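You operate a simulated robot arm through the tools that you are given. There is no shell and no other tool. Be economical: measure what you need, move in short steps, check, and stop when the job is done.

The job below is to be done with a simulated two-armed robot. You get a single attempt, and the scene is never put back.

TASK
Pick up the yellow tape box with one hand, pass it to the other hand and put it on the second shelf of bay a3 from the top. Set down upright: yellow tape box.
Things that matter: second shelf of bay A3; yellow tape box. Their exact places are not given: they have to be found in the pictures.

It is judged by the outcome, as a careful person would: the job done as asked, and still so three seconds after it is handed in. It fails if anything else is knocked over, pushed out of place, dropped, spilled or broken.

THE ROBOT
Two 6-joint arms with two-finger parallel grippers on one trunk, on a base that drives. Base frame: it is fixed to the floor where the robot stands at the start and does not move with it; the origin is under the middle of the robot, x ahead of it, y to its left, z up. Readings come in m, degrees, newtons and seconds.
The left shoulder is at the start at [-0.077, 0.177, 0.832], the right one opposite. With the tool pointing down near the work surface each hand reaches from about 0.1 to 0.66 m from the robot's upright axis, wherever it stands, measured 20 degrees to its own side. Places, roughly: second shelf of bay A3 [0.6, 1.2, 0.6]. Payload 1.57 kg a hand.
Tool frame (each hand has its own): the origin (TCP) lies between the finger pads and is the grasp point; the fingertips stand 0.03 m ahead of it; z points along the fingers, y is the line along which they close. The gripper opens to 0.08 m. The fingers are 0.017 m wide and 0.012 m thick; the gripper's body (0.04 by 0.082 m) begins 0.08 m behind the TCP.
Orientation is that of the tool frame in the base frame, as a unit quaternion [w, x, y, z]. With the fingers straight down and closing along the base's y, the tool's x points along the base's -x, its y along +y and its z along -z.

THE INTERFACE
- The arms move only by the tool arm_command. It takes "left_steps", "right_steps" or both (then of equal length, played together; a hand with none holds still); each is a list of rows, each a list of 6 numbers: the shift along the tool's x, y, z in m, then the turn, a rotation vector about the tool's x, y, z in degrees. In form: [[dx, dy, dz, rx, ry, rz], ...]. A call has 1 to 12 rows; each row shifts and turns the commanded pose from where the row before left it, along the tool's axes as they then stand. "left_fingers" and "right_fingers" are, for a hand that has rows, the finger opening in m, from 0 to 0.08, set as the call begins (left out, the last holds). A row lasts 0.2 s, in which the tool goes at most 0.05 m and 8.6 degrees; a call with a longer step from one row to the next is refused whole, and so is a gripper value outside its range. A pose out of reach is approached as far as the arm can. The call stops where the force on the tool passes 40 N (or 10 N more than at its start, if that is more) or the arm is blocked; 0.2 s more then pass. Each finger travels about 0.072 m/s and halts on what it meets, pressing with about 35 N; the grip force reading is that of the motor and also rises with nothing between the fingers. The clock runs only during rows and for 0.2 s after the last one: add rows that do not move to give the fingers time. It gives the time, the measured TCP pose, the force on the tool (base axes), the opening and the grip force at its end, in the units of the frame above (readings bear some noise), with the torque about the TCP (base axes, N m) and any sound that the robot's microphone picked up.
- Cameras (640 x 400 px; columns grow to the right, rows downward): "scene" is now at [0.0295, 0.0205, 1.5474]; the picture's right is [0.30, -0.95, 0.00], its down [-0.77, -0.24, -0.60] and it looks along [0.57, 0.18, -0.80] (base axes); focal length 296 px, centre (320, 200). "left" rides on the left gripper at [0.072, 0.007, -0.122] in its tool frame; the picture's right is [-0.09, 1.00, 0.00], its down [-0.84, -0.08, -0.54] and it looks along [-0.54, -0.05, 0.84] (tool axes); focal length 238 px, centre (320, 200). "right" rides on the right gripper at [0.072, -0.007, -0.122] in its tool frame; the picture's right is [0.09, 1.00, 0.00], its down [-0.84, 0.08, -0.54] and it looks along [-0.54, 0.05, 0.84] (tool axes); focal length 238 px, centre (320, 200).
- capture(camera): a new picture of that camera. No time passes.
- raise_lower(by): slides the trunk up (or, below 0, down) by that many m; the arms and the scene camera ride with it, the base frame stays. It gives what a move gives, with no picture.
- drive_base(legs): drives the robot by 1 to 6 legs, each [ahead, left, turn to the left] in m, m and degrees, along the robot's own axes; the way and the turn of a leg run together, so that a leg with both is an arc; at most 1.5 m and 180 degrees a leg. The arms and the cameras ride along, it lands a little off, and it stops where it bumps. It gives what a move gives.
- head_to(pan, tilt): turns the head with the scene camera to pan (to the left, within 143 degrees either way) and tilt (down, from -29 to 69), counted from straight ahead of the robot. It gives what a move gives.
- measure_at(camera, pixels): for up to 12 pixels [column, row] of the newest picture of that camera ("zoom" is the newest enlarged one), the place [x, y, z] in the base frame of the surface seen there, good to about 0.002 m. No time passes.
- zoom(camera, box): a new picture of the part [left, top, right, bottom] of that camera's present view, enlarged. No time passes.
- sign_off(): hands the job in; it is judged then, once.

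Work in short steps. Measure before you move; look again where a grasp or a placing could have gone wrong, and mend it. You have 80 turns and 62 pictures in all, those below and enlarged ones among them. Open the grippers and draw the arms clear of the work before you hand the job in, unless the task says otherwise; then end with one line.

The tools are called after ">>>" by a JSON object that holds its "name" and its "arguments". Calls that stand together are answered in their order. arm_command: Moves the arms, as the interface text tells. Its arguments: {"type":"object","properties":{"left_steps":{"type":"array"},"left_fingers":{"type":"number"},"right_steps":{"type":"array"},"right_fingers":{"type":"number"}},"required":[]} The other tools are called the same way: raise_lower (by) slides the trunk up or down; drive_base (legs) drives the base; head_to (pan, tilt) turns the head that bears the scene camera; capture (camera) takes a picture; measure_at (camera, pixels) gives the place of the surface under pixels of a picture; zoom (camera, box) takes an enlarged picture of a part of a camera's view; sign_off () hands the job in.

At the start:

```text
clock: 0.0
left_position: [0.2293, 0.1728, 1.2691]
left_ee_rot: [0.0, 0.0, 1.0, 0.0]
left_ft_force: [-0.3, 0.2, -0.2]
left_wrist_torque: [0.0, 0.01, -0.01]
left_finger_gap: 0.0797
left_grasp_force: 0.1
right_position: [0.2837, -0.033, 0.9997]
right_ee_rot: [0.0, 0.0, 1.0, 0.001]
right_ft_force: [0.1, -1.2, 0.3]
right_wrist_torque: [0.01, -0.01, 0.01]
right_finger_gap: 0.08
right_grasp_force: 0.0
trunk travel left (down, up): [-0.275, 0.053]
robot x, y, heading: [0.0018, -0.0007, 0.2]
head pan, tilt: [17.4, 53.5]
```

scene: 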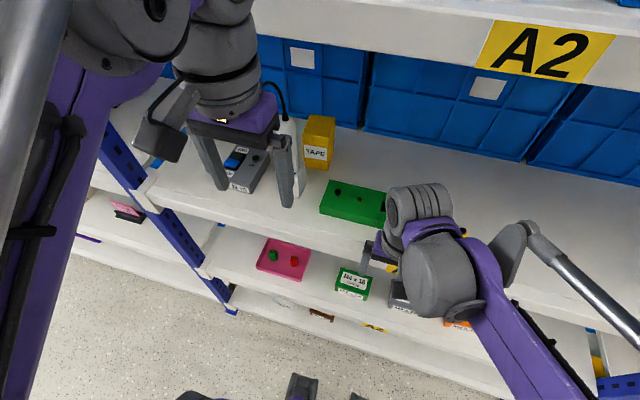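
right: 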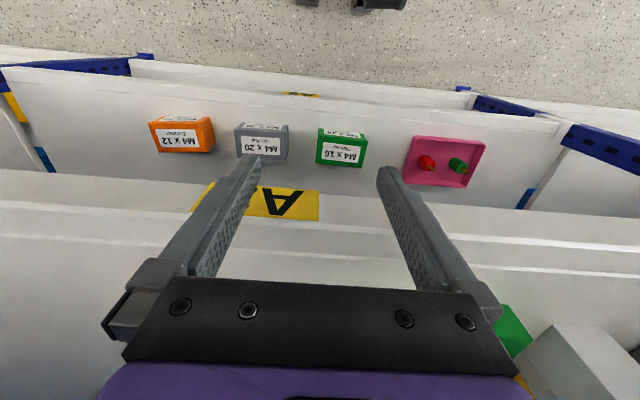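
left: 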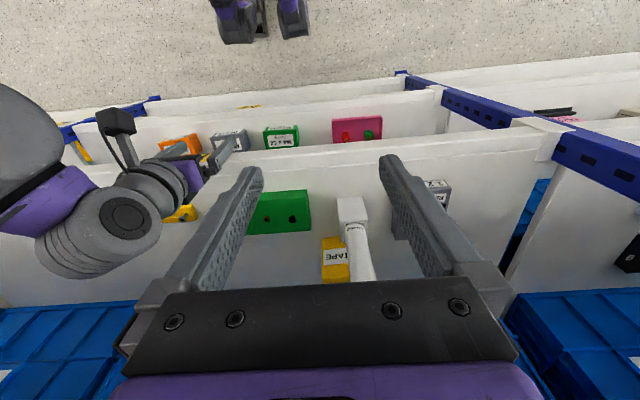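

The yellow TAPE box is at scene pixel (319,143), next to a white bottle-like thing at (296,150). I measure these and the shelf around them.

>>> {"name": "measure_at", "arguments": {"camera": "scene", "pixels": [[320, 122], [318, 152], [308, 165], [326, 166], [333, 150], [296, 128], [298, 190], [350, 205], [345, 170], [350, 140], [540, 50], [400, 150]]}}

>>> {"name": "zoom", "arguments": {"camera": "scene", "box": [200, 80, 400, 230]}}

>>> {"name": "zoom", "arguments": {"camera": "left", "box": [240, 150, 480, 300]}}

```text
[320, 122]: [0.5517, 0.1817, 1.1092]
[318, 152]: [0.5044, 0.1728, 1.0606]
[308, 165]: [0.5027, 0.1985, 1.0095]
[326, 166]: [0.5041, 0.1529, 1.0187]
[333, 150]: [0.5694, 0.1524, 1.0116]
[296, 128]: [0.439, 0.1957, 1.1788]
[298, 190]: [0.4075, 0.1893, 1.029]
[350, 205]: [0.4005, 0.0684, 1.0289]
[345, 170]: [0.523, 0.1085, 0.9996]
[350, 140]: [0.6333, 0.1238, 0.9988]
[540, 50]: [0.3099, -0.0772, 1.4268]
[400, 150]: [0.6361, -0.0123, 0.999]
```

```text
2.67 times, centred on (300, 155) of scene
```

zoom: 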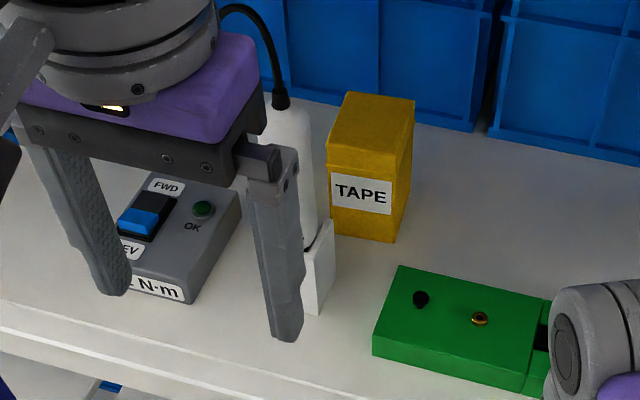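

```text
2.67 times, centred on (360, 225) of left
```

zoom: 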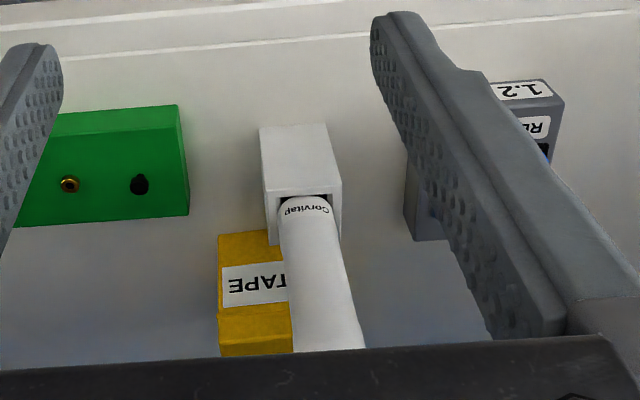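

The box stands on the z≈1.0 shelf, about 0.05 (y) by 0.065 (x) by 0.11 high. The power screwdriver and its holder stand in front of its left half. Next I turn the head left to see bay A3.

>>> {"name": "head_to", "arguments": {"pan": 60, "tilt": 25}}

>>> {"name": "capture", "arguments": {"camera": "scene"}}

```text
clock: 1.1
left_position: [0.2288, 0.1735, 1.2694]
left_ee_rot: [0.0, 0.0, 1.0, -0.001]
left_ft_force: [-0.2, 0.2, -0.1]
left_wrist_torque: [0.0, -0.02, 0.01]
left_finger_gap: 0.08
left_grasp_force: 0.0
right_position: [0.2847, -0.0349, 0.9998]
right_ee_rot: [0.0, 0.0, 1.0, 0.001]
right_ft_force: [0.4, 0.3, 0.2]
right_wrist_torque: [0.03, 0.0, 0.02]
right_finger_gap: 0.0801
right_grasp_force: 0.0
trunk travel left (down, up): [-0.275, 0.053]
robot x, y, heading: [0.0013, 0.0011, 0.3]
head pan, tilt: [60.0, 25.0]
```

```text
56 pictures are left
```

scene: 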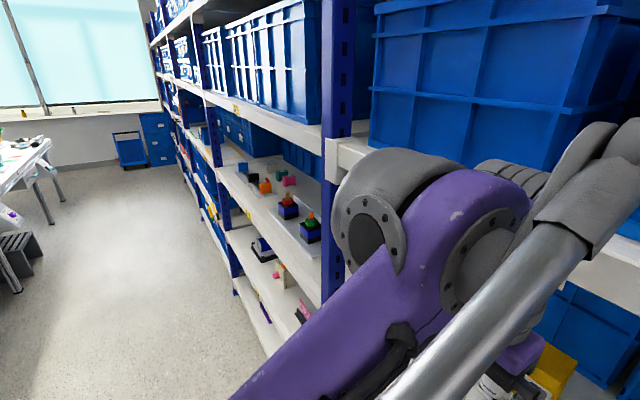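

Bay A3 is the next bay to the left. I zoom in and measure its shelf levels.

>>> {"name": "zoom", "arguments": {"camera": "scene", "box": [180, 60, 340, 360]}}

>>> {"name": "measure_at", "arguments": {"camera": "scene", "pixels": [[236, 108], [300, 120], [236, 178], [300, 225], [264, 186], [309, 232], [288, 206], [250, 235], [262, 248], [255, 300], [264, 216], [280, 272]]}}

```text
1.33 times, centred on (260, 210) of scene
```

zoom: 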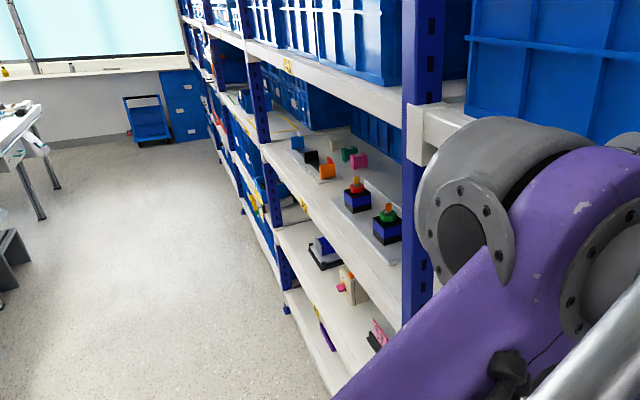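

```text
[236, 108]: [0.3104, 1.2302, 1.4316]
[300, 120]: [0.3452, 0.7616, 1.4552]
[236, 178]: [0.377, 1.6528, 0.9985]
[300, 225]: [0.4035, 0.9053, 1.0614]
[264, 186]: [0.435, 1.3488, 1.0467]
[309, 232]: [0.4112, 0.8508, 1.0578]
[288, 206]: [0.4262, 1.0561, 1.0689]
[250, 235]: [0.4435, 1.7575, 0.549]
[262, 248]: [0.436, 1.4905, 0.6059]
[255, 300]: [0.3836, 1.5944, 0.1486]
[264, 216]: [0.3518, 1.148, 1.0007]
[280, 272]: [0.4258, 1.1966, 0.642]
```

A3's levels come out at z≈1.45, 1.0, 0.55 and 0.15, and the given place matches the 0.55 shelf. Before picking I measure the screwdriver and box from the left camera's first picture.

>>> {"name": "measure_at", "arguments": {"camera": "left", "pixels": [[354, 229], [347, 262], [372, 262], [360, 250], [360, 274], [340, 200], [366, 200], [352, 220], [324, 240], [324, 280], [334, 278], [334, 250]]}}

>>> {"name": "arm_command", "arguments": {"left_steps": [[0.02, 0.04, 0, 0, 0, 0], [0.02, 0.04, 0, 0, 0, 0], [0.02, 0.04, 0, 0, 0, 0], [0, 0.04, 0, 0, 0, 0]]}}

>>> {"name": "head_to", "arguments": {"pan": 15, "tilt": 40}}

>>> {"name": "capture", "arguments": {"camera": "scene"}}

```text
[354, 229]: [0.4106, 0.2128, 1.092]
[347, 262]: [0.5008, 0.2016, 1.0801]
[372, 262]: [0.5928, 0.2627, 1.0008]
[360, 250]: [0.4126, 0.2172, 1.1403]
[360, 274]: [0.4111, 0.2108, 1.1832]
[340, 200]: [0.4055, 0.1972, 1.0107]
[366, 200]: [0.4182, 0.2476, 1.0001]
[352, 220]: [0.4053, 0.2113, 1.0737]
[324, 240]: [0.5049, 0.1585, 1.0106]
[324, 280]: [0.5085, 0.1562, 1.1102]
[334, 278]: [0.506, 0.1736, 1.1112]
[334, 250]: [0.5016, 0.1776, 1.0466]
```

```text
clock: 2.1
left_position: [0.1718, 0.334, 1.2675]
left_ee_rot: [0.0, 0.001, 1.0, 0.0]
left_ft_force: [0.9, -0.3, -0.3]
left_wrist_torque: [0.02, -0.01, 0.02]
left_finger_gap: 0.08
left_grasp_force: 0.1
right_position: [0.2851, -0.0337, 1.0]
right_ee_rot: [0.0, 0.0, 1.0, 0.0]
right_ft_force: [0.0, 0.0, 0.7]
right_wrist_torque: [0.0, 0.0, -0.02]
right_finger_gap: 0.08
right_grasp_force: 0.1
trunk travel left (down, up): [-0.275, 0.053]
robot x, y, heading: [0.0037, -0.0032, 0.2]
head pan, tilt: [60.0, 25.0]
```

```text
clock: 3.2
left_position: [0.1711, 0.3318, 1.268]
left_ee_rot: [0.0, -0.001, 1.0, -0.001]
left_ft_force: [0.3, -0.2, -0.4]
left_wrist_torque: [0.02, 0.0, -0.03]
left_finger_gap: 0.0802
left_grasp_force: 0.0
right_position: [0.2844, -0.0354, 0.9998]
right_ee_rot: [0.0, 0.0, 1.0, 0.0]
right_ft_force: [-0.3, 0.2, -0.4]
right_wrist_torque: [-0.02, 0.01, 0.02]
right_finger_gap: 0.0798
right_grasp_force: 0.1
trunk travel left (down, up): [-0.275, 0.053]
robot x, y, heading: [-0.0002, 0.001, -0.1]
head pan, tilt: [15.0, 40.0]
```

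```text
54 pictures are left
```

scene: 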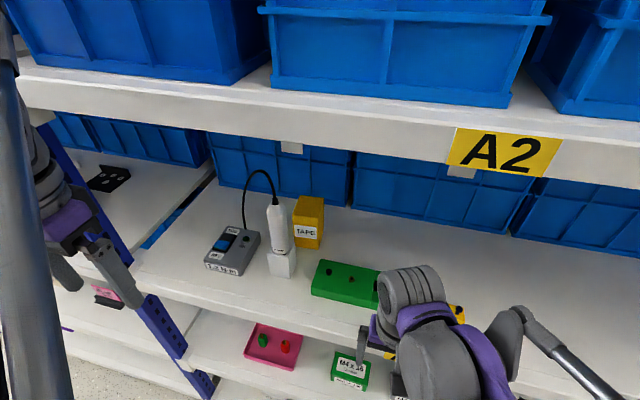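

>>> {"name": "zoom", "arguments": {"camera": "scene", "box": [190, 150, 350, 300]}}

>>> {"name": "measure_at", "arguments": {"camera": "scene", "pixels": [[276, 196], [277, 208], [270, 222], [287, 222], [284, 262], [294, 260], [265, 171], [322, 208], [321, 242], [296, 205], [390, 118], [400, 138]]}}

```text
2.67 times, centred on (270, 225) of scene
```

zoom: 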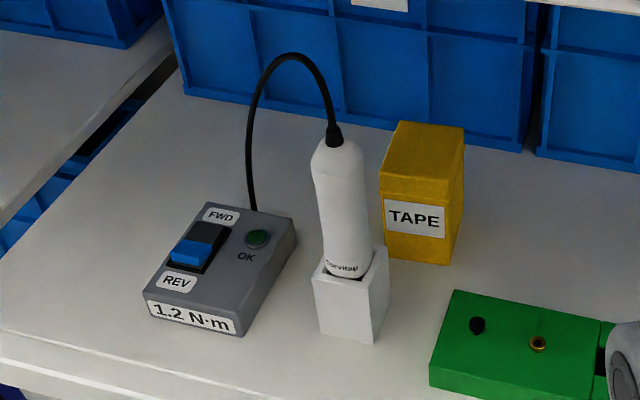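

```text
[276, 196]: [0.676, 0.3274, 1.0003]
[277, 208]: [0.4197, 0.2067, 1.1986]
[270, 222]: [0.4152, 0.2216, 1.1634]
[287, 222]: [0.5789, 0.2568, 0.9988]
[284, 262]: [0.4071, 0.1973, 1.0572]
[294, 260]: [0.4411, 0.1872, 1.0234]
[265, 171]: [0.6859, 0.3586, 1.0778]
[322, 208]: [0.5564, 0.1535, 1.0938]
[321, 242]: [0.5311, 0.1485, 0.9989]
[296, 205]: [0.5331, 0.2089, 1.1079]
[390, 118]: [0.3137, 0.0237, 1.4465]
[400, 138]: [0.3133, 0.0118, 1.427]
```

The screwdriver stands at x≈0.41–0.45, y≈0.19–0.225, with its top near z 1.21, so a level approach is blocked and the grasp must come steeply from above. I measure the right wrist's size above its TCP and the box's back edge.

>>> {"name": "measure_at", "arguments": {"camera": "scene", "pixels": [[390, 290], [410, 268], [435, 275], [415, 320], [430, 350], [470, 330], [515, 310], [460, 380]]}}

>>> {"name": "measure_at", "arguments": {"camera": "zoom", "pixels": [[400, 124], [462, 130], [455, 140], [384, 170], [452, 245], [444, 262], [386, 256], [463, 215], [335, 135], [300, 54], [360, 145], [318, 148]]}}

>>> {"name": "capture", "arguments": {"camera": "right"}}

```text
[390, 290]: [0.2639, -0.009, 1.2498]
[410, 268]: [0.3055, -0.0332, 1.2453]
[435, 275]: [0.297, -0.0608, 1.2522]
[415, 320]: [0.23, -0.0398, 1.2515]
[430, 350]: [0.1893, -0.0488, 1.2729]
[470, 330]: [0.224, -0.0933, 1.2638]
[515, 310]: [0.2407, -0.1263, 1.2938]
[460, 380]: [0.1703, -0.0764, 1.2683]
```

```text
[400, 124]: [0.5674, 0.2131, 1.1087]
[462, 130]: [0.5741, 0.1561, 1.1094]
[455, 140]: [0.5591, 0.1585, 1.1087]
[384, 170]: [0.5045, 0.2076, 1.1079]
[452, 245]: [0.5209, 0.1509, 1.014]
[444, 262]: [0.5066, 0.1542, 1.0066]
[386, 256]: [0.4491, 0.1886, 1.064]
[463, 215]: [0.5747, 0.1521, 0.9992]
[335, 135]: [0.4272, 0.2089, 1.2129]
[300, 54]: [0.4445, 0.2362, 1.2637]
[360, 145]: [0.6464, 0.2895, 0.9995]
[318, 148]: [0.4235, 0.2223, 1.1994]
```

```text
52 pictures are left
```

right: 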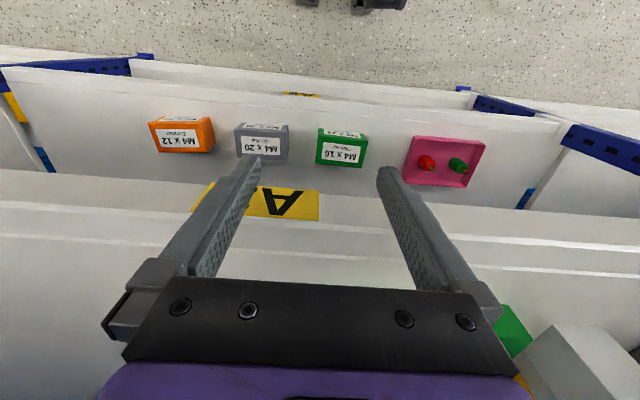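

The box measures x 0.504–0.575 and y 0.152–0.21, is turned about +3°, and has its top at 1.11. I'll take it with the right hand from the free right side: fingers pointing left and 30° down, closing along x, camera upward. First I draw the right hand back and up and turn it 90° about its own axis.

>>> {"name": "arm_command", "arguments": {"right_steps": [[0.04, 0, -0.03, 0, 0, 0], [0.03, -0.03, -0.04, 0, 0, 0], [0, -0.04, -0.03, 0, 0, 8.5], [0, 0, 0, 0, 0, 8.5], [0, 0, 0, 0, 0, 8.5], [0, 0, 0, 0, 0, 8.5], [0, 0, 0, 0, 0, 8.5], [0, 0, 0, 0, 0, 8.5], [0, 0, 0, 0, 0, 8.5], [0, 0, 0, 0, 0, 8.5], [0, 0, 0, 0, 0, 8.5], [0, 0, 0, 0, 0, 8.5]]}}

```text
refused: row 2 steps farther than a row can; nothing moved
```

Row 2 was longer than 0.05 m, so I shorten the steps and send it again.

>>> {"name": "arm_command", "arguments": {"right_steps": [[0.035, 0, -0.03, 0, 0, 0], [0.03, -0.02, -0.03, 0, 0, 8.5], [0, -0.03, -0.03, 0, 0, 8.5], [0, 0, 0, 0, 0, 8.5], [0, 0, 0, 0, 0, 8.5], [0, 0, 0, 0, 0, 8.5], [0, 0, 0, 0, 0, 8.5], [0, 0, 0, 0, 0, 8.5], [0, 0, 0, 0, 0, 8.5], [0, 0, 0, 0, 0, 8.5], [0, 0, 0, 0, 0, 8.5], [0, 0, 0, 0, 0, 8.0]]}}

```text
clock: 5.8
left_position: [0.1707, 0.3333, 1.2673]
left_ee_rot: [0.0, 0.0, 1.0, 0.0]
left_ft_force: [0.1, 1.4, -0.4]
left_wrist_torque: [-0.01, 0.0, 0.0]
left_finger_gap: 0.08
left_grasp_force: 0.1
right_position: [0.2144, -0.0855, 1.0902]
right_ee_rot: [0.0, 0.727, 0.687, 0.0]
right_ft_force: [-0.2, 0.0, 0.2]
right_wrist_torque: [0.03, -0.03, 0.04]
right_finger_gap: 0.0799
right_grasp_force: 0.1
trunk travel left (down, up): [-0.275, 0.053]
robot x, y, heading: [-0.0031, 0.001, 0.4]
head pan, tilt: [15.0, 40.0]
```

The tool y axis is now (0.999, −0.056), which is turned the wrong way for the box's slight yaw. I turn back 6.5° and then tilt 60° about tool y, so the fingers point left and 30° down.

>>> {"name": "arm_command", "arguments": {"right_steps": [[0, 0, 0, 0, 0, -6.5], [0, 0, 0, 0, 8.5, 0], [0, 0, 0, 0, 8.5, 0], [0, 0, 0, 0, 8.5, 0], [0, 0, 0, 0, 8.5, 0], [0, 0, 0, 0, 8.5, 0], [0, 0, 0, 0, 8.5, 0], [0, 0, 0, 0, 8.5, 0], [0, 0, 0, 0, 0, 0]]}}

>>> {"name": "capture", "arguments": {"camera": "scene"}}

```text
clock: 7.8
left_position: [0.1704, 0.3328, 1.2676]
left_ee_rot: [0.0, 0.0, 1.0, -0.001]
left_ft_force: [0.0, 0.4, 0.6]
left_wrist_torque: [0.01, -0.03, 0.04]
left_finger_gap: 0.0801
left_grasp_force: 0.2
right_position: [0.2142, -0.0849, 1.0891]
right_ee_rot: [-0.362, 0.594, 0.632, 0.341]
right_ft_force: [0.6, -0.5, 0.6]
right_wrist_torque: [0.0, 0.05, 0.04]
right_finger_gap: 0.0798
right_grasp_force: 0.0
trunk travel left (down, up): [-0.275, 0.053]
robot x, y, heading: [0.0015, -0.0003, -0.2]
head pan, tilt: [15.0, 40.0]
```

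```text
51 pictures are left
```

scene: 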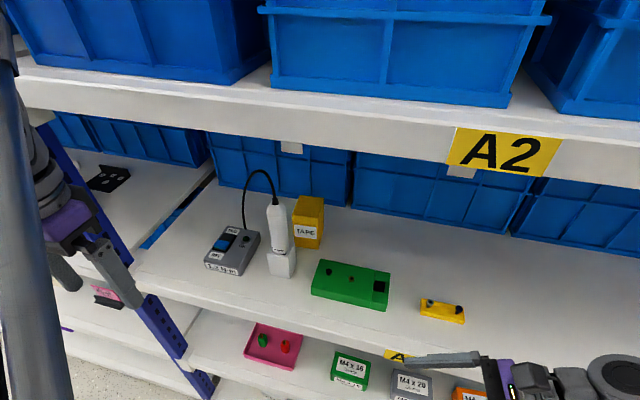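

The right hand now points left and 30° down as wanted. I raise it to about z 1.16 and carry it forward into the shelf, to the right of the box near (0.545, −0.03, 1.14).

>>> {"name": "arm_command", "arguments": {"right_steps": [[0.03, 0, -0.0176, 0, 0, 0], [0.03, 0, -0.0176, 0, 0, 0], [0, 0.0416, 0.005, 0, 0, 0], [0, 0.0416, 0.005, 0, 0, 0], [0, 0.0416, 0.005, 0, 0, 0], [0, 0.0416, 0.005, 0, 0, 0], [0, 0.0416, 0.005, 0, 0, 0], [0, 0.0416, 0.005, 0, 0, 0], [0, 0.0416, 0.005, 0, 0, 0], [0, 0.0416, 0.005, 0, 0, 0], [0, 0, 0, 0, 0, 0]]}}

>>> {"name": "capture", "arguments": {"camera": "scene"}}

>>> {"name": "capture", "arguments": {"camera": "right"}}

```text
clock: 10.2
left_position: [0.1692, 0.332, 1.2677]
left_ee_rot: [0.001, 0.0, 1.0, 0.0]
left_ft_force: [0.0, -0.1, -0.3]
left_wrist_torque: [0.01, -0.01, 0.02]
left_finger_gap: 0.0799
left_grasp_force: 0.0
right_position: [0.5464, -0.0297, 1.1405]
right_ee_rot: [-0.361, 0.595, 0.632, 0.341]
right_ft_force: [-0.7, 0.1, 0.3]
right_wrist_torque: [0.01, -0.01, -0.02]
right_finger_gap: 0.0802
right_grasp_force: 0.0
trunk travel left (down, up): [-0.275, 0.053]
robot x, y, heading: [-0.0042, 0.0017, -0.1]
head pan, tilt: [15.0, 40.0]
```

```text
50 pictures are left
```

scene: 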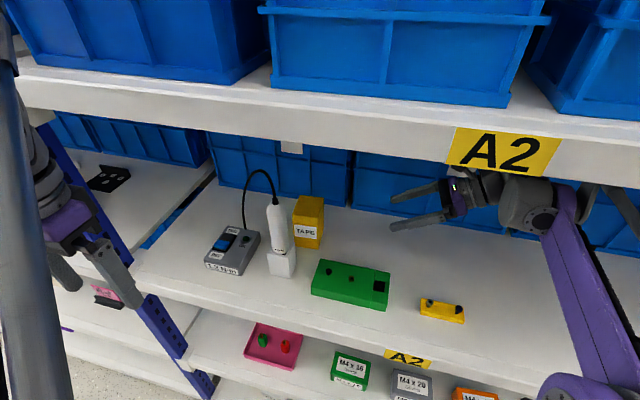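

```text
49 pictures are left
```

right: 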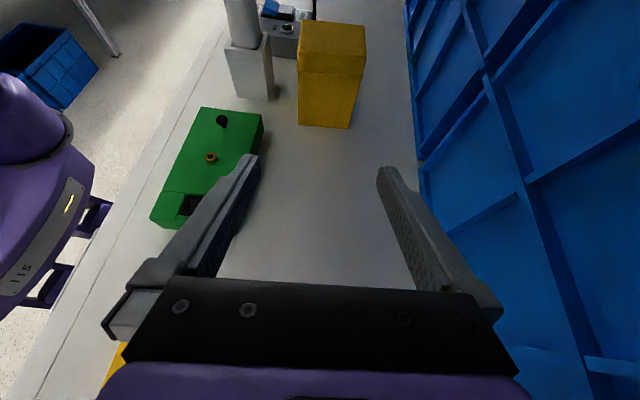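

The right camera sees the box clearly with its right face at about (330,100). I measure its corners to refine the alignment.

>>> {"name": "measure_at", "arguments": {"camera": "right", "pixels": [[301, 122], [349, 125], [301, 76], [361, 77], [303, 70], [362, 72], [303, 25], [362, 29], [330, 100], [330, 50], [270, 90], [412, 140]]}}

```text
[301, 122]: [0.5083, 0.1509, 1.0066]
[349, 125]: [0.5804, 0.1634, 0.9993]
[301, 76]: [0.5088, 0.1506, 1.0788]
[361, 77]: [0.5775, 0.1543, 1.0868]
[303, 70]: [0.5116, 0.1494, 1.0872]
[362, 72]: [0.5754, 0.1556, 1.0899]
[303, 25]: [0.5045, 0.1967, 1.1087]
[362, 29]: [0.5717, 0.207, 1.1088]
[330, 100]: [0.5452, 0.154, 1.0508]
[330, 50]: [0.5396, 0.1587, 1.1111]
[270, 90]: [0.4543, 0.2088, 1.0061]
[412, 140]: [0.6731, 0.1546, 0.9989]
```

The box's right face runs from x 0.508 to 0.577 at y≈0.152 with a 3.1° yaw, which matches the hand. I move to a pre-grasp 0.08 m short of the grasp point (0.5415, 0.171, 1.078), correcting x by about 7 mm.

>>> {"name": "arm_command", "arguments": {"right_steps": [[0.0119, 0.0019, 0.0311, 0, 0, 0], [0.0119, 0.0019, 0.0311, 0, 0, 0], [0.0119, 0.0019, 0.0311, 0, 0, 0], [0.0117, 0.0018, 0.0313, 0, 0, 0], [0, 0, 0, 0, 0, 0], [0, 0, 0, 0, 0, 0]], "right_fingers": 0.08}}

>>> {"name": "capture", "arguments": {"camera": "right"}}

>>> {"name": "zoom", "arguments": {"camera": "scene", "box": [230, 150, 450, 300]}}

```text
clock: 11.6
left_position: [0.1708, 0.332, 1.2675]
left_ee_rot: [0.0, 0.0, 1.0, 0.0]
left_ft_force: [-0.1, -0.5, 0.1]
left_wrist_torque: [-0.03, -0.01, 0.03]
left_finger_gap: 0.0797
left_grasp_force: 0.0
right_position: [0.5443, 0.1002, 1.1177]
right_ee_rot: [-0.362, 0.595, 0.632, 0.34]
right_ft_force: [0.1, 0.7, -0.4]
right_wrist_torque: [0.01, 0.0, -0.03]
right_finger_gap: 0.0799
right_grasp_force: 0.0
trunk travel left (down, up): [-0.275, 0.053]
robot x, y, heading: [0.0001, 0.0026, -0.1]
head pan, tilt: [15.0, 40.0]
```

```text
48 pictures are left
```

right: 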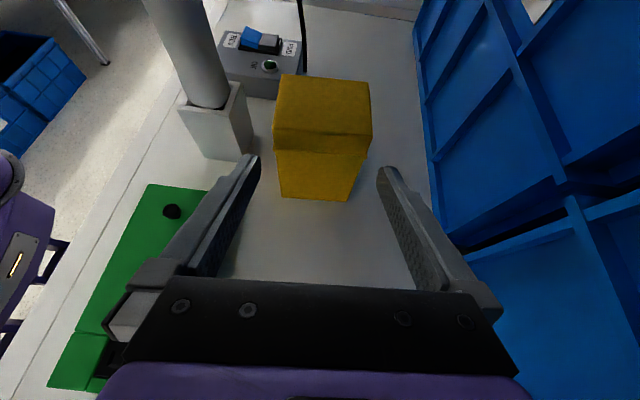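

```text
2.67 times, centred on (340, 225) of scene
```

zoom: 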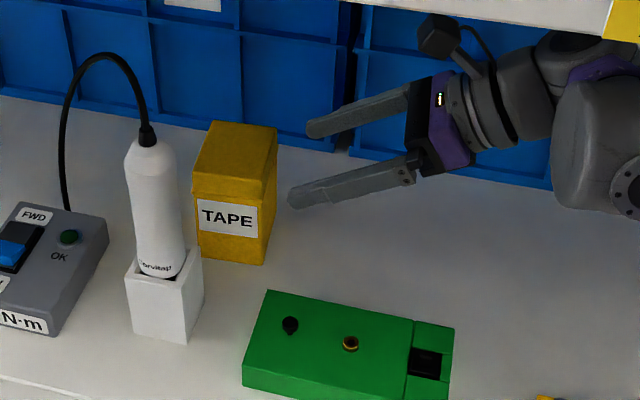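

The fingers straddle the box evenly (tips at columns 258 and 380, box centre at 322). I advance 0.082 m along the tool, nudging 1.5 mm along tool y.

>>> {"name": "arm_command", "arguments": {"right_steps": [[0, 0.0015, 0.015, 0, 0, 0], [0, 0, 0.015, 0, 0, 0], [0, 0, 0.015, 0, 0, 0], [0, 0, 0.015, 0, 0, 0], [0, 0, 0.012, 0, 0, 0], [0, 0, 0.01, 0, 0, 0], [0, 0, 0, 0, 0, 0]]}}

>>> {"name": "capture", "arguments": {"camera": "right"}}

```text
clock: 13.2
left_position: [0.171, 0.3326, 1.2676]
left_ee_rot: [0.0, 0.0, 1.0, 0.0]
left_ft_force: [-1.0, 0.4, -0.4]
left_wrist_torque: [-0.03, 0.05, -0.01]
left_finger_gap: 0.0801
left_grasp_force: 0.1
right_position: [0.5426, 0.1717, 1.0753]
right_ee_rot: [-0.362, 0.595, 0.633, 0.34]
right_ft_force: [-0.2, -0.3, 0.8]
right_wrist_torque: [0.01, -0.01, 0.02]
right_finger_gap: 0.0799
right_grasp_force: 0.1
trunk travel left (down, up): [-0.275, 0.053]
robot x, y, heading: [-0.0025, -0.0007, -0.2]
head pan, tilt: [15.0, 40.0]
```

```text
46 pictures are left
```

right: 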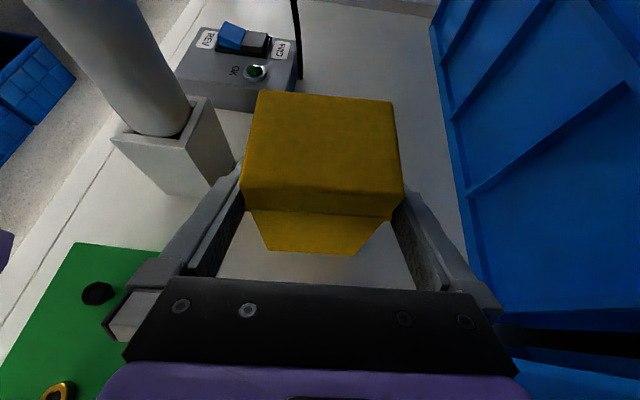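

The fingers sit on either side of the box without contact. I rise 8 mm to leave room below for the other hand, then close.

>>> {"name": "arm_command", "arguments": {"right_steps": [[0.0069, 0, -0.004, 0, 0, 0], [0, 0, 0, 0, 0, 0]]}}

>>> {"name": "arm_command", "arguments": {"right_steps": [[0, 0, 0, 0, 0, 0], [0, 0, 0, 0, 0, 0], [0, 0, 0, 0, 0, 0], [0, 0, 0, 0, 0, 0]], "right_fingers": 0.05}}

```text
clock: 13.8
left_position: [0.1703, 0.3332, 1.2667]
left_ee_rot: [0.0, 0.0, 1.0, 0.0]
left_ft_force: [0.5, 0.4, 0.9]
left_wrist_torque: [0.05, -0.01, -0.04]
left_finger_gap: 0.0802
left_grasp_force: 0.1
right_position: [0.541, 0.1723, 1.0835]
right_ee_rot: [-0.361, 0.595, 0.632, 0.34]
right_ft_force: [-1.1, 0.3, -0.8]
right_wrist_torque: [0.01, 0.02, 0.0]
right_finger_gap: 0.0801
right_grasp_force: 0.1
trunk travel left (down, up): [-0.275, 0.053]
robot x, y, heading: [0.0052, -0.0003, 0.0]
head pan, tilt: [15.0, 40.0]
```

```text
clock: 14.8
left_position: [0.1695, 0.3317, 1.2693]
left_ee_rot: [0.0, 0.0, 1.0, 0.0]
left_ft_force: [0.2, 0.3, 0.5]
left_wrist_torque: [-0.04, 0.02, -0.01]
left_finger_gap: 0.0801
left_grasp_force: 0.0
right_position: [0.5406, 0.173, 1.0834]
right_ee_rot: [-0.362, 0.595, 0.632, 0.34]
right_ft_force: [-0.2, -0.6, -0.3]
right_wrist_torque: [0.06, 0.1, 0.01]
right_finger_gap: 0.0746
right_grasp_force: 35.3
trunk travel left (down, up): [-0.275, 0.053]
robot x, y, heading: [-0.0009, 0.0015, -0.1]
head pan, tilt: [15.0, 40.0]
```

The fingers stopped at 0.0746 with 35 N, so the box is held. I lift it 0.07 m and move it right, away from the screwdriver.

>>> {"name": "arm_command", "arguments": {"right_steps": [[0.0086, 0, -0.005, 0, 0, 0], [0.0302, 0, -0.0176, 0, 0, 0], [0.0216, 0, -0.0126, 0, 0, 0], [-0.0176, -0.0022, -0.0301, 0, 0, 0], [-0.0176, -0.0022, -0.0301, 0, 0, 0], [-0.0176, -0.0022, -0.0301, 0, 0, 0], [-0.0176, -0.0022, -0.0301, 0, 0, 0], [0, 0, 0, 0, 0, 0]]}}

>>> {"name": "capture", "arguments": {"camera": "scene"}}

```text
clock: 16.6
left_position: [0.1697, 0.3327, 1.2677]
left_ee_rot: [0.0, 0.0, 1.0, 0.0]
left_ft_force: [-0.1, 1.3, 0.6]
left_wrist_torque: [0.0, 0.0, 0.0]
left_finger_gap: 0.0802
left_grasp_force: 0.1
right_position: [0.5401, 0.0314, 1.1558]
right_ee_rot: [-0.361, 0.595, 0.632, 0.34]
right_ft_force: [-0.1, -0.2, -1.4]
right_wrist_torque: [-0.03, 0.03, 0.04]
right_finger_gap: 0.0747
right_grasp_force: 35.2
trunk travel left (down, up): [-0.275, 0.053]
robot x, y, heading: [-0.0031, 0.0007, -0.1]
head pan, tilt: [15.0, 40.0]
```

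```text
45 pictures are left
```

scene: 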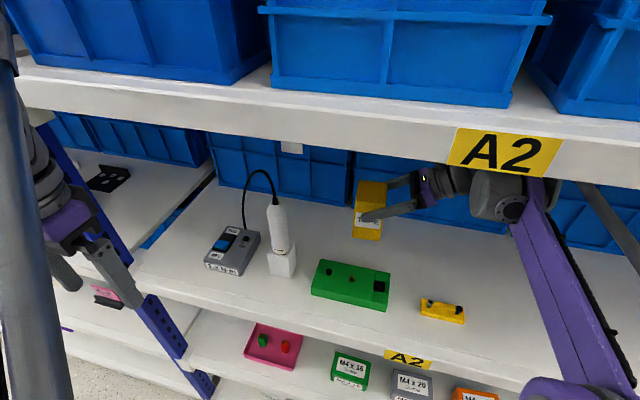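

The box is held upright and clear. I draw it straight back out of the shelf by 0.3 m, then back the base off 0.3 m to give room for the handover.

>>> {"name": "arm_command", "arguments": {"right_steps": [[0.0013, -0.0428, 0.0022, 0, 0, 0], [0.0013, -0.0428, 0.0022, 0, 0, 0], [0.0013, -0.0428, 0.0022, 0, 0, 0], [0.0013, -0.0428, 0.0022, 0, 0, 0], [0.0013, -0.0428, 0.0022, 0, 0, 0], [0.0013, -0.0428, 0.0022, 0, 0, 0], [0.0013, -0.0428, 0.0022, 0, 0, 0], [0, 0, 0, 0, 0, 0]]}}

>>> {"name": "drive_base", "arguments": {"legs": [[-0.3, 0, 0]]}}

>>> {"name": "capture", "arguments": {"camera": "scene"}}

```text
clock: 18.4
left_position: [0.1698, 0.3331, 1.2671]
left_ee_rot: [0.0, 0.0, 1.0, 0.0]
left_ft_force: [-0.9, -0.3, 0.1]
left_wrist_torque: [-0.01, 0.03, 0.0]
left_finger_gap: 0.0799
left_grasp_force: 0.0
right_position: [0.2414, 0.0358, 1.1546]
right_ee_rot: [-0.362, 0.595, 0.632, 0.34]
right_ft_force: [1.0, 0.0, -1.2]
right_wrist_torque: [0.01, 0.02, 0.0]
right_finger_gap: 0.0746
right_grasp_force: 34.7
trunk travel left (down, up): [-0.275, 0.053]
robot x, y, heading: [-0.0057, 0.0008, -0.0]
head pan, tilt: [15.0, 40.0]
```

```text
clock: 20.5
left_position: [-0.1287, 0.3325, 1.2686]
left_ee_rot: [0.0, -0.001, 1.0, 0.0]
left_ft_force: [-0.2, -0.7, 0.8]
left_wrist_torque: [0.01, -0.05, 0.0]
left_finger_gap: 0.08
left_grasp_force: 0.0
right_position: [-0.0597, 0.0362, 1.1529]
right_ee_rot: [-0.362, 0.595, 0.632, 0.34]
right_ft_force: [-0.3, 0.1, -3.3]
right_wrist_torque: [-0.02, 0.01, 0.0]
right_finger_gap: 0.0747
right_grasp_force: 35.6
trunk travel left (down, up): [-0.275, 0.053]
robot x, y, heading: [-0.3013, -0.0002, -0.1]
head pan, tilt: [15.0, 40.0]
```

```text
44 pictures are left
```

scene: 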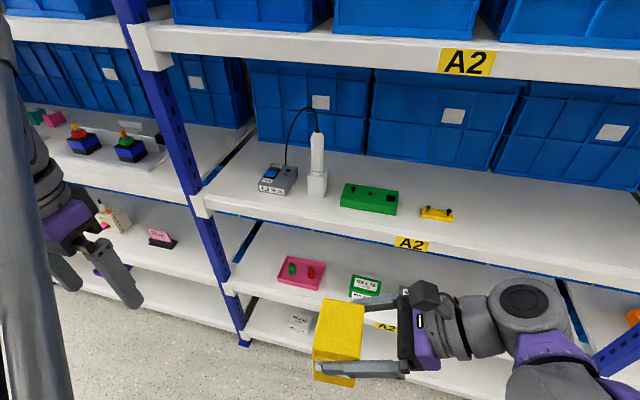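

I bring the box forward and down to about (0.09, 0.076, 1.07), and at the same time start turning the left hand about its axis so that its camera will end up above it.

>>> {"name": "arm_command", "arguments": {"right_steps": [[-0.0133, 0.0381, 0.0167, 0, 0, 0], [-0.0133, 0.0381, 0.0167, 0, 0, 0], [-0.0133, 0.0381, 0.0167, 0, 0, 0], [-0.0133, 0.0381, 0.0167, 0, 0, 0], [0, 0, 0, 0, 0, 0], [0, 0, 0, 0, 0, 0], [0, 0, 0, 0, 0, 0], [0, 0, 0, 0, 0, 0], [0, 0, 0, 0, 0, 0], [0, 0, 0, 0, 0, 0], [0, 0, 0, 0, 0, 0]], "left_steps": [[0, 0, 0, 0, 0, -8.5], [0, 0, 0, 0, 0, -8.5], [0, 0, 0, 0, 0, -8.5], [0, 0, 0, 0, 0, -8.5], [0, 0, 0, 0, 0, -8.5], [0, 0, 0, 0, 0, -8.5], [0, 0, 0, 0, 0, -8.5], [0, 0, 0, 0, 0, -8.5], [0, 0, 0, 0, 0, -8.5], [0, 0, 0, 0, 0, -8.5], [0, 0, 0, 0, 0, -5]]}}

```text
clock: 22.9
left_position: [-0.1279, 0.3336, 1.2682]
left_ee_rot: [0.0, 0.708, -0.706, 0.0]
left_ft_force: [-0.4, -1.0, -0.2]
left_wrist_torque: [0.03, -0.03, 0.02]
left_finger_gap: 0.0798
left_grasp_force: 0.0
right_position: [0.0916, 0.0778, 1.0712]
right_ee_rot: [-0.361, 0.595, 0.632, 0.34]
right_ft_force: [0.0, -0.2, -2.2]
right_wrist_torque: [-0.04, 0.01, 0.0]
right_finger_gap: 0.0745
right_grasp_force: 35.3
trunk travel left (down, up): [-0.275, 0.053]
robot x, y, heading: [-0.2953, 0.0003, 0.2]
head pan, tilt: [15.0, 40.0]
```

The first quarter turn worked, so I turn the left hand the other 90°.

>>> {"name": "arm_command", "arguments": {"left_steps": [[0, 0, 0, 0, 0, -8.5], [0, 0, 0, 0, 0, -8.5], [0, 0, 0, 0, 0, -8.5], [0, 0, 0, 0, 0, -8.5], [0, 0, 0, 0, 0, -8.5], [0, 0, 0, 0, 0, -8.5], [0, 0, 0, 0, 0, -8.5], [0, 0, 0, 0, 0, -8.5], [0, 0, 0, 0, 0, -8.5], [0, 0, 0, 0, 0, -8.5], [0, 0, 0, 0, 0, -5]]}}

>>> {"name": "capture", "arguments": {"camera": "scene"}}

```text
clock: 25.3
left_position: [-0.1293, 0.3322, 1.2662]
left_ee_rot: [-0.001, 1.0, 0.002, 0.0]
left_ft_force: [0.9, 0.3, -0.1]
left_wrist_torque: [0.0, 0.0, 0.04]
left_finger_gap: 0.08
left_grasp_force: 0.1
right_position: [0.0927, 0.0791, 1.0708]
right_ee_rot: [-0.361, 0.595, 0.633, 0.34]
right_ft_force: [0.5, -0.7, -1.4]
right_wrist_torque: [-0.01, -0.03, 0.0]
right_finger_gap: 0.0748
right_grasp_force: 34.6
trunk travel left (down, up): [-0.275, 0.053]
robot x, y, heading: [-0.2993, -0.0005, 0.0]
head pan, tilt: [15.0, 40.0]
```

```text
43 pictures are left
```

scene: 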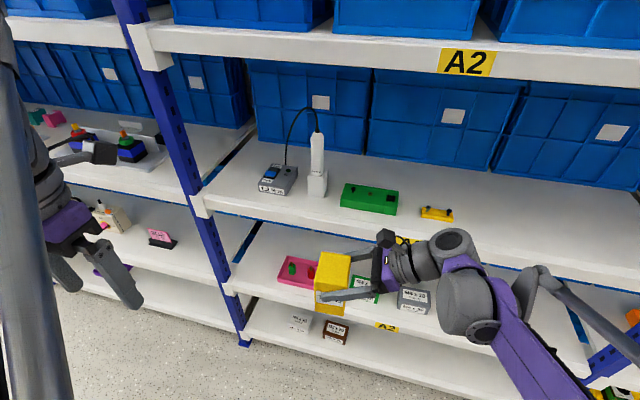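

The left hand now has its camera on the far side. I move the left hand forward and down and tilt it 76° so its fingers point ahead, slightly downward, while the right hand carries the box 0.1 m further forward.

>>> {"name": "arm_command", "arguments": {"left_steps": [[0.04, 0, 0.03, 0, 0, 0], [0.04, 0, 0.03, 0, 0, 0], [0.04, 0, 0.03, 0, 0, 0], [0, 0, 0, 0, 8.5, 0], [0, 0, 0, 0, 8.5, 0], [0, 0, 0, 0, 8.5, 0], [0, 0, 0, 0, 8.5, 0], [0, 0, 0, 0, 8.5, 0], [0, 0, 0, 0, 8.5, 0], [0, 0, 0, 0, 8.5, 0], [0, 0, 0, 0, 8.5, 0], [0, 0, 0, 0, 8.5, 0]], "right_steps": [[-0.001, 0.0333, -0.0017, 0, 0, 0], [-0.001, 0.0333, -0.0017, 0, 0, 0], [-0.001, 0.0333, -0.0017, 0, 0, 0], [0, 0, 0, 0, 0, 0], [0, 0, 0, 0, 0, 0], [0, 0, 0, 0, 0, 0], [0, 0, 0, 0, 0, 0], [0, 0, 0, 0, 0, 0], [0, 0, 0, 0, 0, 0], [0, 0, 0, 0, 0, 0], [0, 0, 0, 0, 0, 0], [0, 0, 0, 0, 0, 0]]}}

>>> {"name": "capture", "arguments": {"camera": "scene"}}

>>> {"name": "capture", "arguments": {"camera": "left"}}

```text
clock: 27.7
left_position: [0.0389, 0.3062, 1.1983]
left_ee_rot: [0.053, 0.826, -0.059, 0.559]
left_ft_force: [0.8, 0.6, 0.8]
left_wrist_torque: [-0.04, -0.01, 0.03]
left_finger_gap: 0.0798
left_grasp_force: 0.0
right_position: [0.1927, 0.0752, 1.0706]
right_ee_rot: [-0.361, 0.595, 0.632, 0.34]
right_ft_force: [-0.2, -0.2, -2.0]
right_wrist_torque: [-0.01, 0.0, 0.01]
right_finger_gap: 0.0745
right_grasp_force: 35.0
trunk travel left (down, up): [-0.275, 0.053]
robot x, y, heading: [-0.2994, -0.0008, 0.1]
head pan, tilt: [15.0, 40.0]
stopped in row 12 (left hand): the arm was blocked; the commanded pose is now the measured one
```

```text
42 pictures are left
```

scene: 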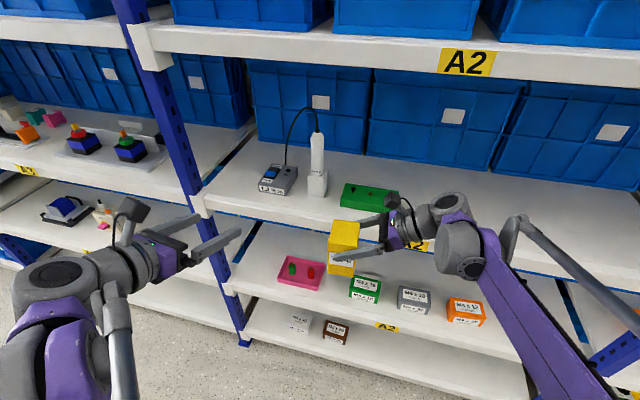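

```text
41 pictures are left
```

left: 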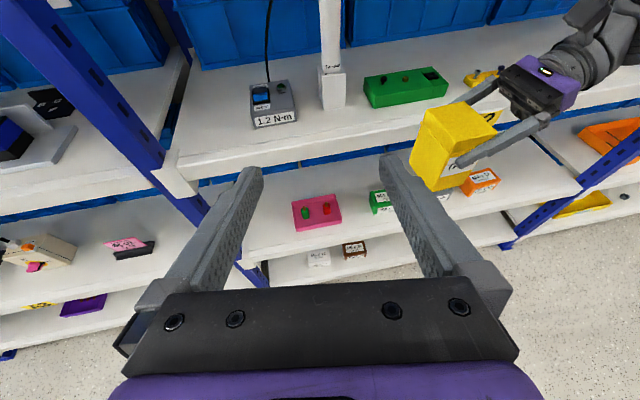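

The left arm was blocked at its last tilt row and ended 22° down with −9.5° yaw, which is usable. I measure the box in both pictures to compute the handover.

>>> {"name": "measure_at", "arguments": {"camera": "left", "pixels": [[426, 112], [470, 106], [494, 128], [455, 136], [414, 175], [436, 188], [425, 150], [440, 165], [452, 145], [448, 120]]}}

>>> {"name": "measure_at", "arguments": {"camera": "scene", "pixels": [[332, 246], [356, 248], [331, 270], [352, 273], [336, 224], [357, 226], [342, 235], [344, 250]]}}

```text
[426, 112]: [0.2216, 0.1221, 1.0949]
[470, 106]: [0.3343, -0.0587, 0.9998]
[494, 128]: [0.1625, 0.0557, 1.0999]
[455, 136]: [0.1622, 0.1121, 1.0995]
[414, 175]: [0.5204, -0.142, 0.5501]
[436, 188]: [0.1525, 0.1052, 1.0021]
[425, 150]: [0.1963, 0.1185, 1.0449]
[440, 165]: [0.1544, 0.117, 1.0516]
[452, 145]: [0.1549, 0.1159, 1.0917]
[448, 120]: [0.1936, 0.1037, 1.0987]
```

```text
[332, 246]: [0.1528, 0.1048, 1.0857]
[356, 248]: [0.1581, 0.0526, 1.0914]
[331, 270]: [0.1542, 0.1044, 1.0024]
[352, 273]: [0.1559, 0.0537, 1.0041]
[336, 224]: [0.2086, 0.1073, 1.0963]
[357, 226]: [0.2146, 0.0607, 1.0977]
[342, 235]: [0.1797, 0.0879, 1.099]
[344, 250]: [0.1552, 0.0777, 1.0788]
```

The box spans x 0.156–0.226, y 0.057–0.12 and z 0.99–1.10. I move the left hand behind it at about (0.05, 0.082, 1.06) and yaw it +13° to line up with the box sides.

>>> {"name": "arm_command", "arguments": {"left_steps": [[-0.019, 0.0361, 0.0158, 0, 0, 0], [-0.019, 0.0361, 0.0158, 0, 0, 0], [-0.019, 0.0361, 0.0158, 0, 0, 0], [-0.019, 0.0361, 0.0158, 0, 0, 0], [-0.019, 0.0361, 0.0158, 0, 0, 0], [-0.019, 0.0361, 0.0158, 0, 0, 0], [0, 0, 0, 5.95, 0.14, -2.37], [0, 0, 0, 5.95, 0.14, -1.04], [0, 0, 0, 0, 0, 0]], "left_fingers": 0.08}}

>>> {"name": "capture", "arguments": {"camera": "left"}}

>>> {"name": "capture", "arguments": {"camera": "scene"}}

```text
clock: 29.7
left_position: [0.0557, 0.2004, 1.0623]
left_ee_rot: [-0.011, 0.826, 0.019, 0.563]
left_ft_force: [-0.5, -0.3, 0.7]
left_wrist_torque: [-0.02, -0.01, 0.0]
left_finger_gap: 0.0804
left_grasp_force: 0.1
left hand out of reach, approached as far as the arm can: row 6, 7, 8
right_position: [0.191, 0.0765, 1.0718]
right_ee_rot: [-0.362, 0.594, 0.633, 0.34]
right_ft_force: [0.8, 0.9, -2.0]
right_wrist_torque: [0.01, -0.04, -0.01]
right_finger_gap: 0.0745
right_grasp_force: 34.9
trunk travel left (down, up): [-0.275, 0.053]
robot x, y, heading: [-0.3007, -0.0003, 0.3]
head pan, tilt: [15.0, 40.0]
```

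```text
40 pictures are left
```

left: 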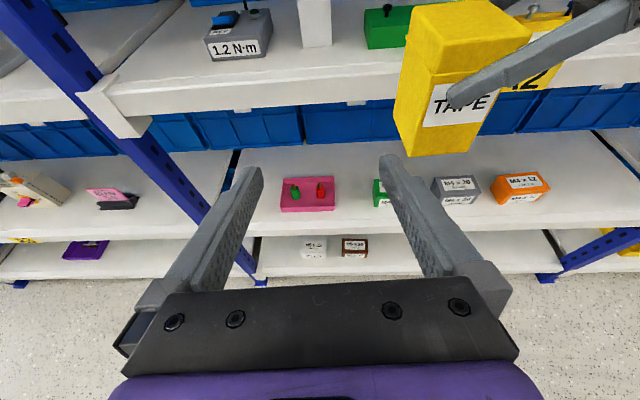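

```text
39 pictures are left
```

scene: 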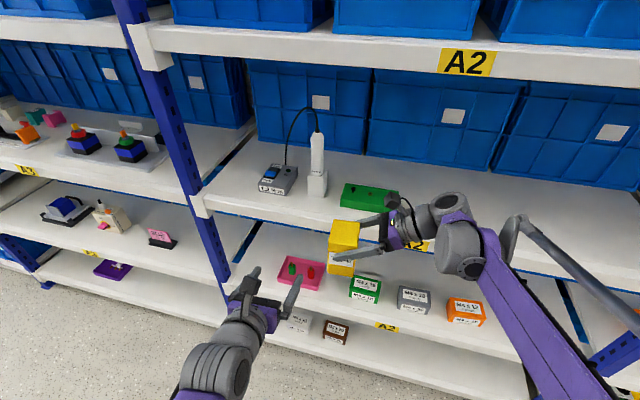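

The left hand cannot reach that far right and stands at (0.056, 0.200, 1.062), well oriented with 2.4° yaw and 21° down. So I bring the box 0.119 m to the left instead, in line with the left hand.

>>> {"name": "arm_command", "arguments": {"right_steps": [[0.02, 0.0025, 0.0342, 0, 0, 0], [0.02, 0.0025, 0.0342, 0, 0, 0], [0.02, 0.0025, 0.0342, 0, 0, 0], [0, 0, 0, 0, 0, 0], [0, 0, 0, 0, 0, 0]]}}

>>> {"name": "capture", "arguments": {"camera": "left"}}

```text
clock: 30.9
left_position: [0.0567, 0.1996, 1.0622]
left_ee_rot: [-0.011, 0.828, 0.021, 0.561]
left_ft_force: [0.1, 0.5, 0.0]
left_wrist_torque: [0.04, 0.01, 0.02]
left_finger_gap: 0.0801
left_grasp_force: 0.1
right_position: [0.1894, 0.194, 1.0698]
right_ee_rot: [-0.361, 0.595, 0.632, 0.34]
right_ft_force: [-0.3, 0.8, -2.1]
right_wrist_torque: [-0.03, -0.01, 0.03]
right_finger_gap: 0.0748
right_grasp_force: 35.1
trunk travel left (down, up): [-0.275, 0.053]
robot x, y, heading: [-0.2985, -0.0003, -0.0]
head pan, tilt: [15.0, 40.0]
```

```text
38 pictures are left
```

left: 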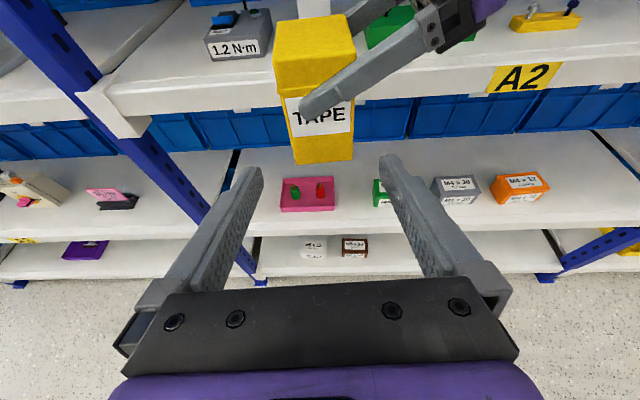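

The box is now centred ahead of the left hand, at column ~320. I measure its front corners.

>>> {"name": "measure_at", "arguments": {"camera": "left", "pixels": [[296, 160], [352, 158], [285, 100], [352, 105], [288, 85], [278, 60], [276, 24], [345, 18], [350, 50], [310, 40], [305, 150], [345, 150]]}}

```text
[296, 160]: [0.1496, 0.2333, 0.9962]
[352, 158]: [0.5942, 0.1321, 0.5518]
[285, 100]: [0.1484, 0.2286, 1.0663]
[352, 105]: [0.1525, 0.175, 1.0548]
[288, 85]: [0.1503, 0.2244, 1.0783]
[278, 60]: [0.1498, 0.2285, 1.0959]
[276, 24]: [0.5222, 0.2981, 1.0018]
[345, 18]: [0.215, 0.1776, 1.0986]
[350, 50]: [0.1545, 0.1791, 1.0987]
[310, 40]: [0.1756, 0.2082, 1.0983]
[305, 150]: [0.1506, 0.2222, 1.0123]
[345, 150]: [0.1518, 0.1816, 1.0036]
```

The box front spans y 0.174–0.2335 at x≈0.151, with its bottom at z≈0.988. The last left command was out of reach, so I first make a small test move to see where the commanded pose stands.

>>> {"name": "arm_command", "arguments": {"left_steps": [[0.005, 0, 0.01, 0, 0, 0], [0, 0, 0, 0, 0, 0]]}}

```text
clock: 31.5
left_position: [0.0678, 0.2032, 1.0648]
left_ee_rot: [-0.014, 0.827, 0.023, 0.561]
left_ft_force: [-0.7, 0.5, 0.9]
left_wrist_torque: [0.01, 0.0, -0.02]
left_finger_gap: 0.0799
left_grasp_force: 0.1
left hand out of reach, approached as far as the arm can: row 1
right_position: [0.1896, 0.1926, 1.0703]
right_ee_rot: [-0.362, 0.594, 0.633, 0.34]
right_ft_force: [-0.7, -0.2, -1.6]
right_wrist_torque: [0.0, 0.02, 0.0]
right_finger_gap: 0.0747
right_grasp_force: 35.2
trunk travel left (down, up): [-0.275, 0.053]
robot x, y, heading: [-0.2975, -0.0002, 0.2]
head pan, tilt: [15.0, 40.0]
```

I need to know whether the commanded pose lags the true one. I test with a 0.04 m move to the left (tool −y), away from anything.

>>> {"name": "arm_command", "arguments": {"left_steps": [[0, -0.04, 0, 0, 0, 0], [0, 0, 0, 0, 0, 0], [0, 0, 0, 0, 0, 0]]}}

```text
clock: 32.3
left_position: [0.0657, 0.2472, 1.0602]
left_ee_rot: [-0.017, 0.827, 0.024, 0.561]
left_ft_force: [0.0, -0.2, -0.1]
left_wrist_torque: [0.03, 0.03, 0.01]
left_finger_gap: 0.0797
left_grasp_force: 0.0
right_position: [0.19, 0.1942, 1.0704]
right_ee_rot: [-0.361, 0.595, 0.632, 0.34]
right_ft_force: [0.0, -0.3, -2.3]
right_wrist_torque: [-0.02, 0.05, -0.01]
right_finger_gap: 0.0743
right_grasp_force: 34.4
trunk travel left (down, up): [-0.275, 0.053]
robot x, y, heading: [-0.3003, 0.001, -0.1]
head pan, tilt: [15.0, 40.0]
```

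The commanded pose follows the real one, so that is fine. I shift the box another 0.03 m left to stay within the left arm's reach and put the left hand on the grasp line.

>>> {"name": "arm_command", "arguments": {"right_steps": [[0.0151, 0.0019, 0.0258, 0, 0, 0], [0, 0, 0, 0, 0, 0], [0, 0, 0, 0, 0, 0]], "left_steps": [[0.0113, 0.0184, 0.01, 0, 0, 0], [0, 0, 0.02, 0, 0, 0], [0, 0, 0, 0, 0, 0]]}}

>>> {"name": "capture", "arguments": {"camera": "left"}}

```text
clock: 33.1
left_position: [0.0972, 0.2286, 1.0624]
left_ee_rot: [-0.016, 0.827, 0.024, 0.561]
left_ft_force: [0.2, -1.0, -0.6]
left_wrist_torque: [-0.01, 0.0, 0.01]
left_finger_gap: 0.0798
left_grasp_force: 0.1
right_position: [0.191, 0.2243, 1.0709]
right_ee_rot: [-0.361, 0.595, 0.632, 0.34]
right_ft_force: [-0.1, -0.1, -1.2]
right_wrist_torque: [-0.01, 0.04, 0.01]
right_finger_gap: 0.0745
right_grasp_force: 35.6
trunk travel left (down, up): [-0.275, 0.053]
robot x, y, heading: [-0.3025, -0.0005, -0.2]
head pan, tilt: [15.0, 40.0]
```

```text
37 pictures are left
```

left: 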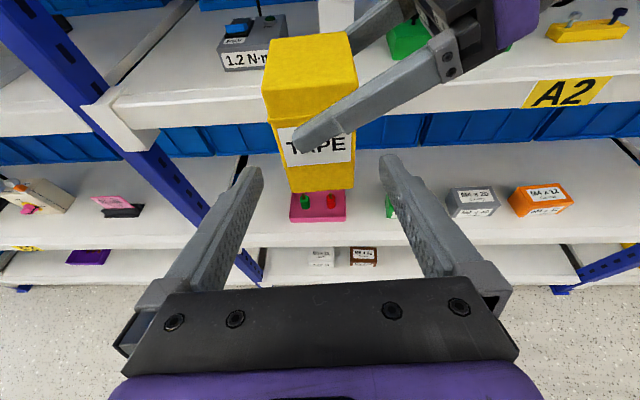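

The box lies between the fingers in view. I measure its front lower corners once more before inserting.

>>> {"name": "measure_at", "arguments": {"camera": "left", "pixels": [[294, 188], [350, 184], [282, 150], [351, 165], [275, 118], [353, 105], [287, 175], [352, 175]]}}

```text
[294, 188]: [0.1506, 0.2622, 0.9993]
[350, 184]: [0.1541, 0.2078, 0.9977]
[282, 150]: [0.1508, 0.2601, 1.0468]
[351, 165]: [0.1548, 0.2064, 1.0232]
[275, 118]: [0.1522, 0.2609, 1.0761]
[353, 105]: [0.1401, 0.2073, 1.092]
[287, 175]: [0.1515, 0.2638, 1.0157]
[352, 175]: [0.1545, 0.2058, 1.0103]
```

The box front centre is at y≈0.2345, so I correct 2.7 mm to the left and advance 0.0915 m along the tool in small steps.

>>> {"name": "arm_command", "arguments": {"left_steps": [[0, -0.0027, 0.015, 0, 0, 0], [0, 0, 0.02, 0, 0, 0], [0, 0, 0.02, 0, 0, 0], [0, 0, 0.015, 0, 0, 0], [0, 0, 0.0115, 0, 0, 0], [0, 0, 0.01, 0, 0, 0], [0, 0, 0, 0, 0, 0]]}}

>>> {"name": "capture", "arguments": {"camera": "left"}}

>>> {"name": "capture", "arguments": {"camera": "right"}}

```text
clock: 34.7
left_position: [0.1859, 0.2362, 1.0281]
left_ee_rot: [-0.017, 0.827, 0.025, 0.561]
left_ft_force: [-1.4, 0.9, 0.4]
left_wrist_torque: [0.01, -0.02, 0.03]
left_finger_gap: 0.0798
left_grasp_force: 0.1
right_position: [0.1916, 0.2247, 1.0714]
right_ee_rot: [-0.362, 0.594, 0.633, 0.34]
right_ft_force: [0.2, -0.5, -1.6]
right_wrist_torque: [-0.01, -0.02, -0.02]
right_finger_gap: 0.0749
right_grasp_force: 35.0
trunk travel left (down, up): [-0.275, 0.053]
robot x, y, heading: [-0.2984, -0.0003, 0.1]
head pan, tilt: [15.0, 40.0]
```

```text
36 pictures are left
```

left: 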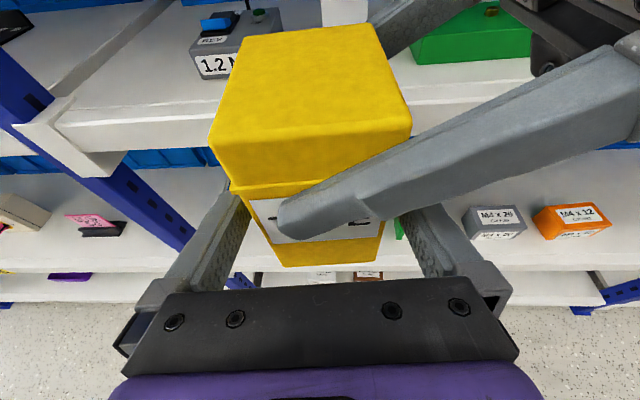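

```text
35 pictures are left
```

right: 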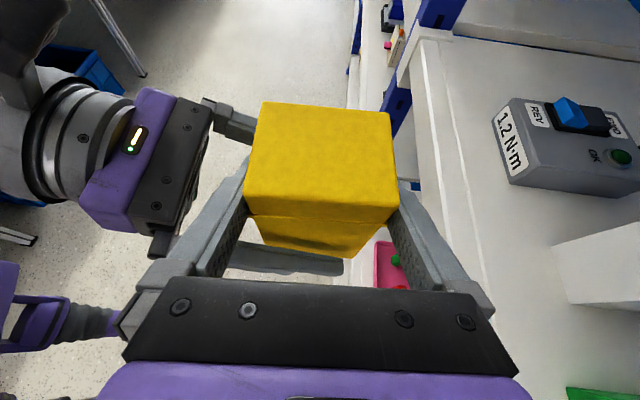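

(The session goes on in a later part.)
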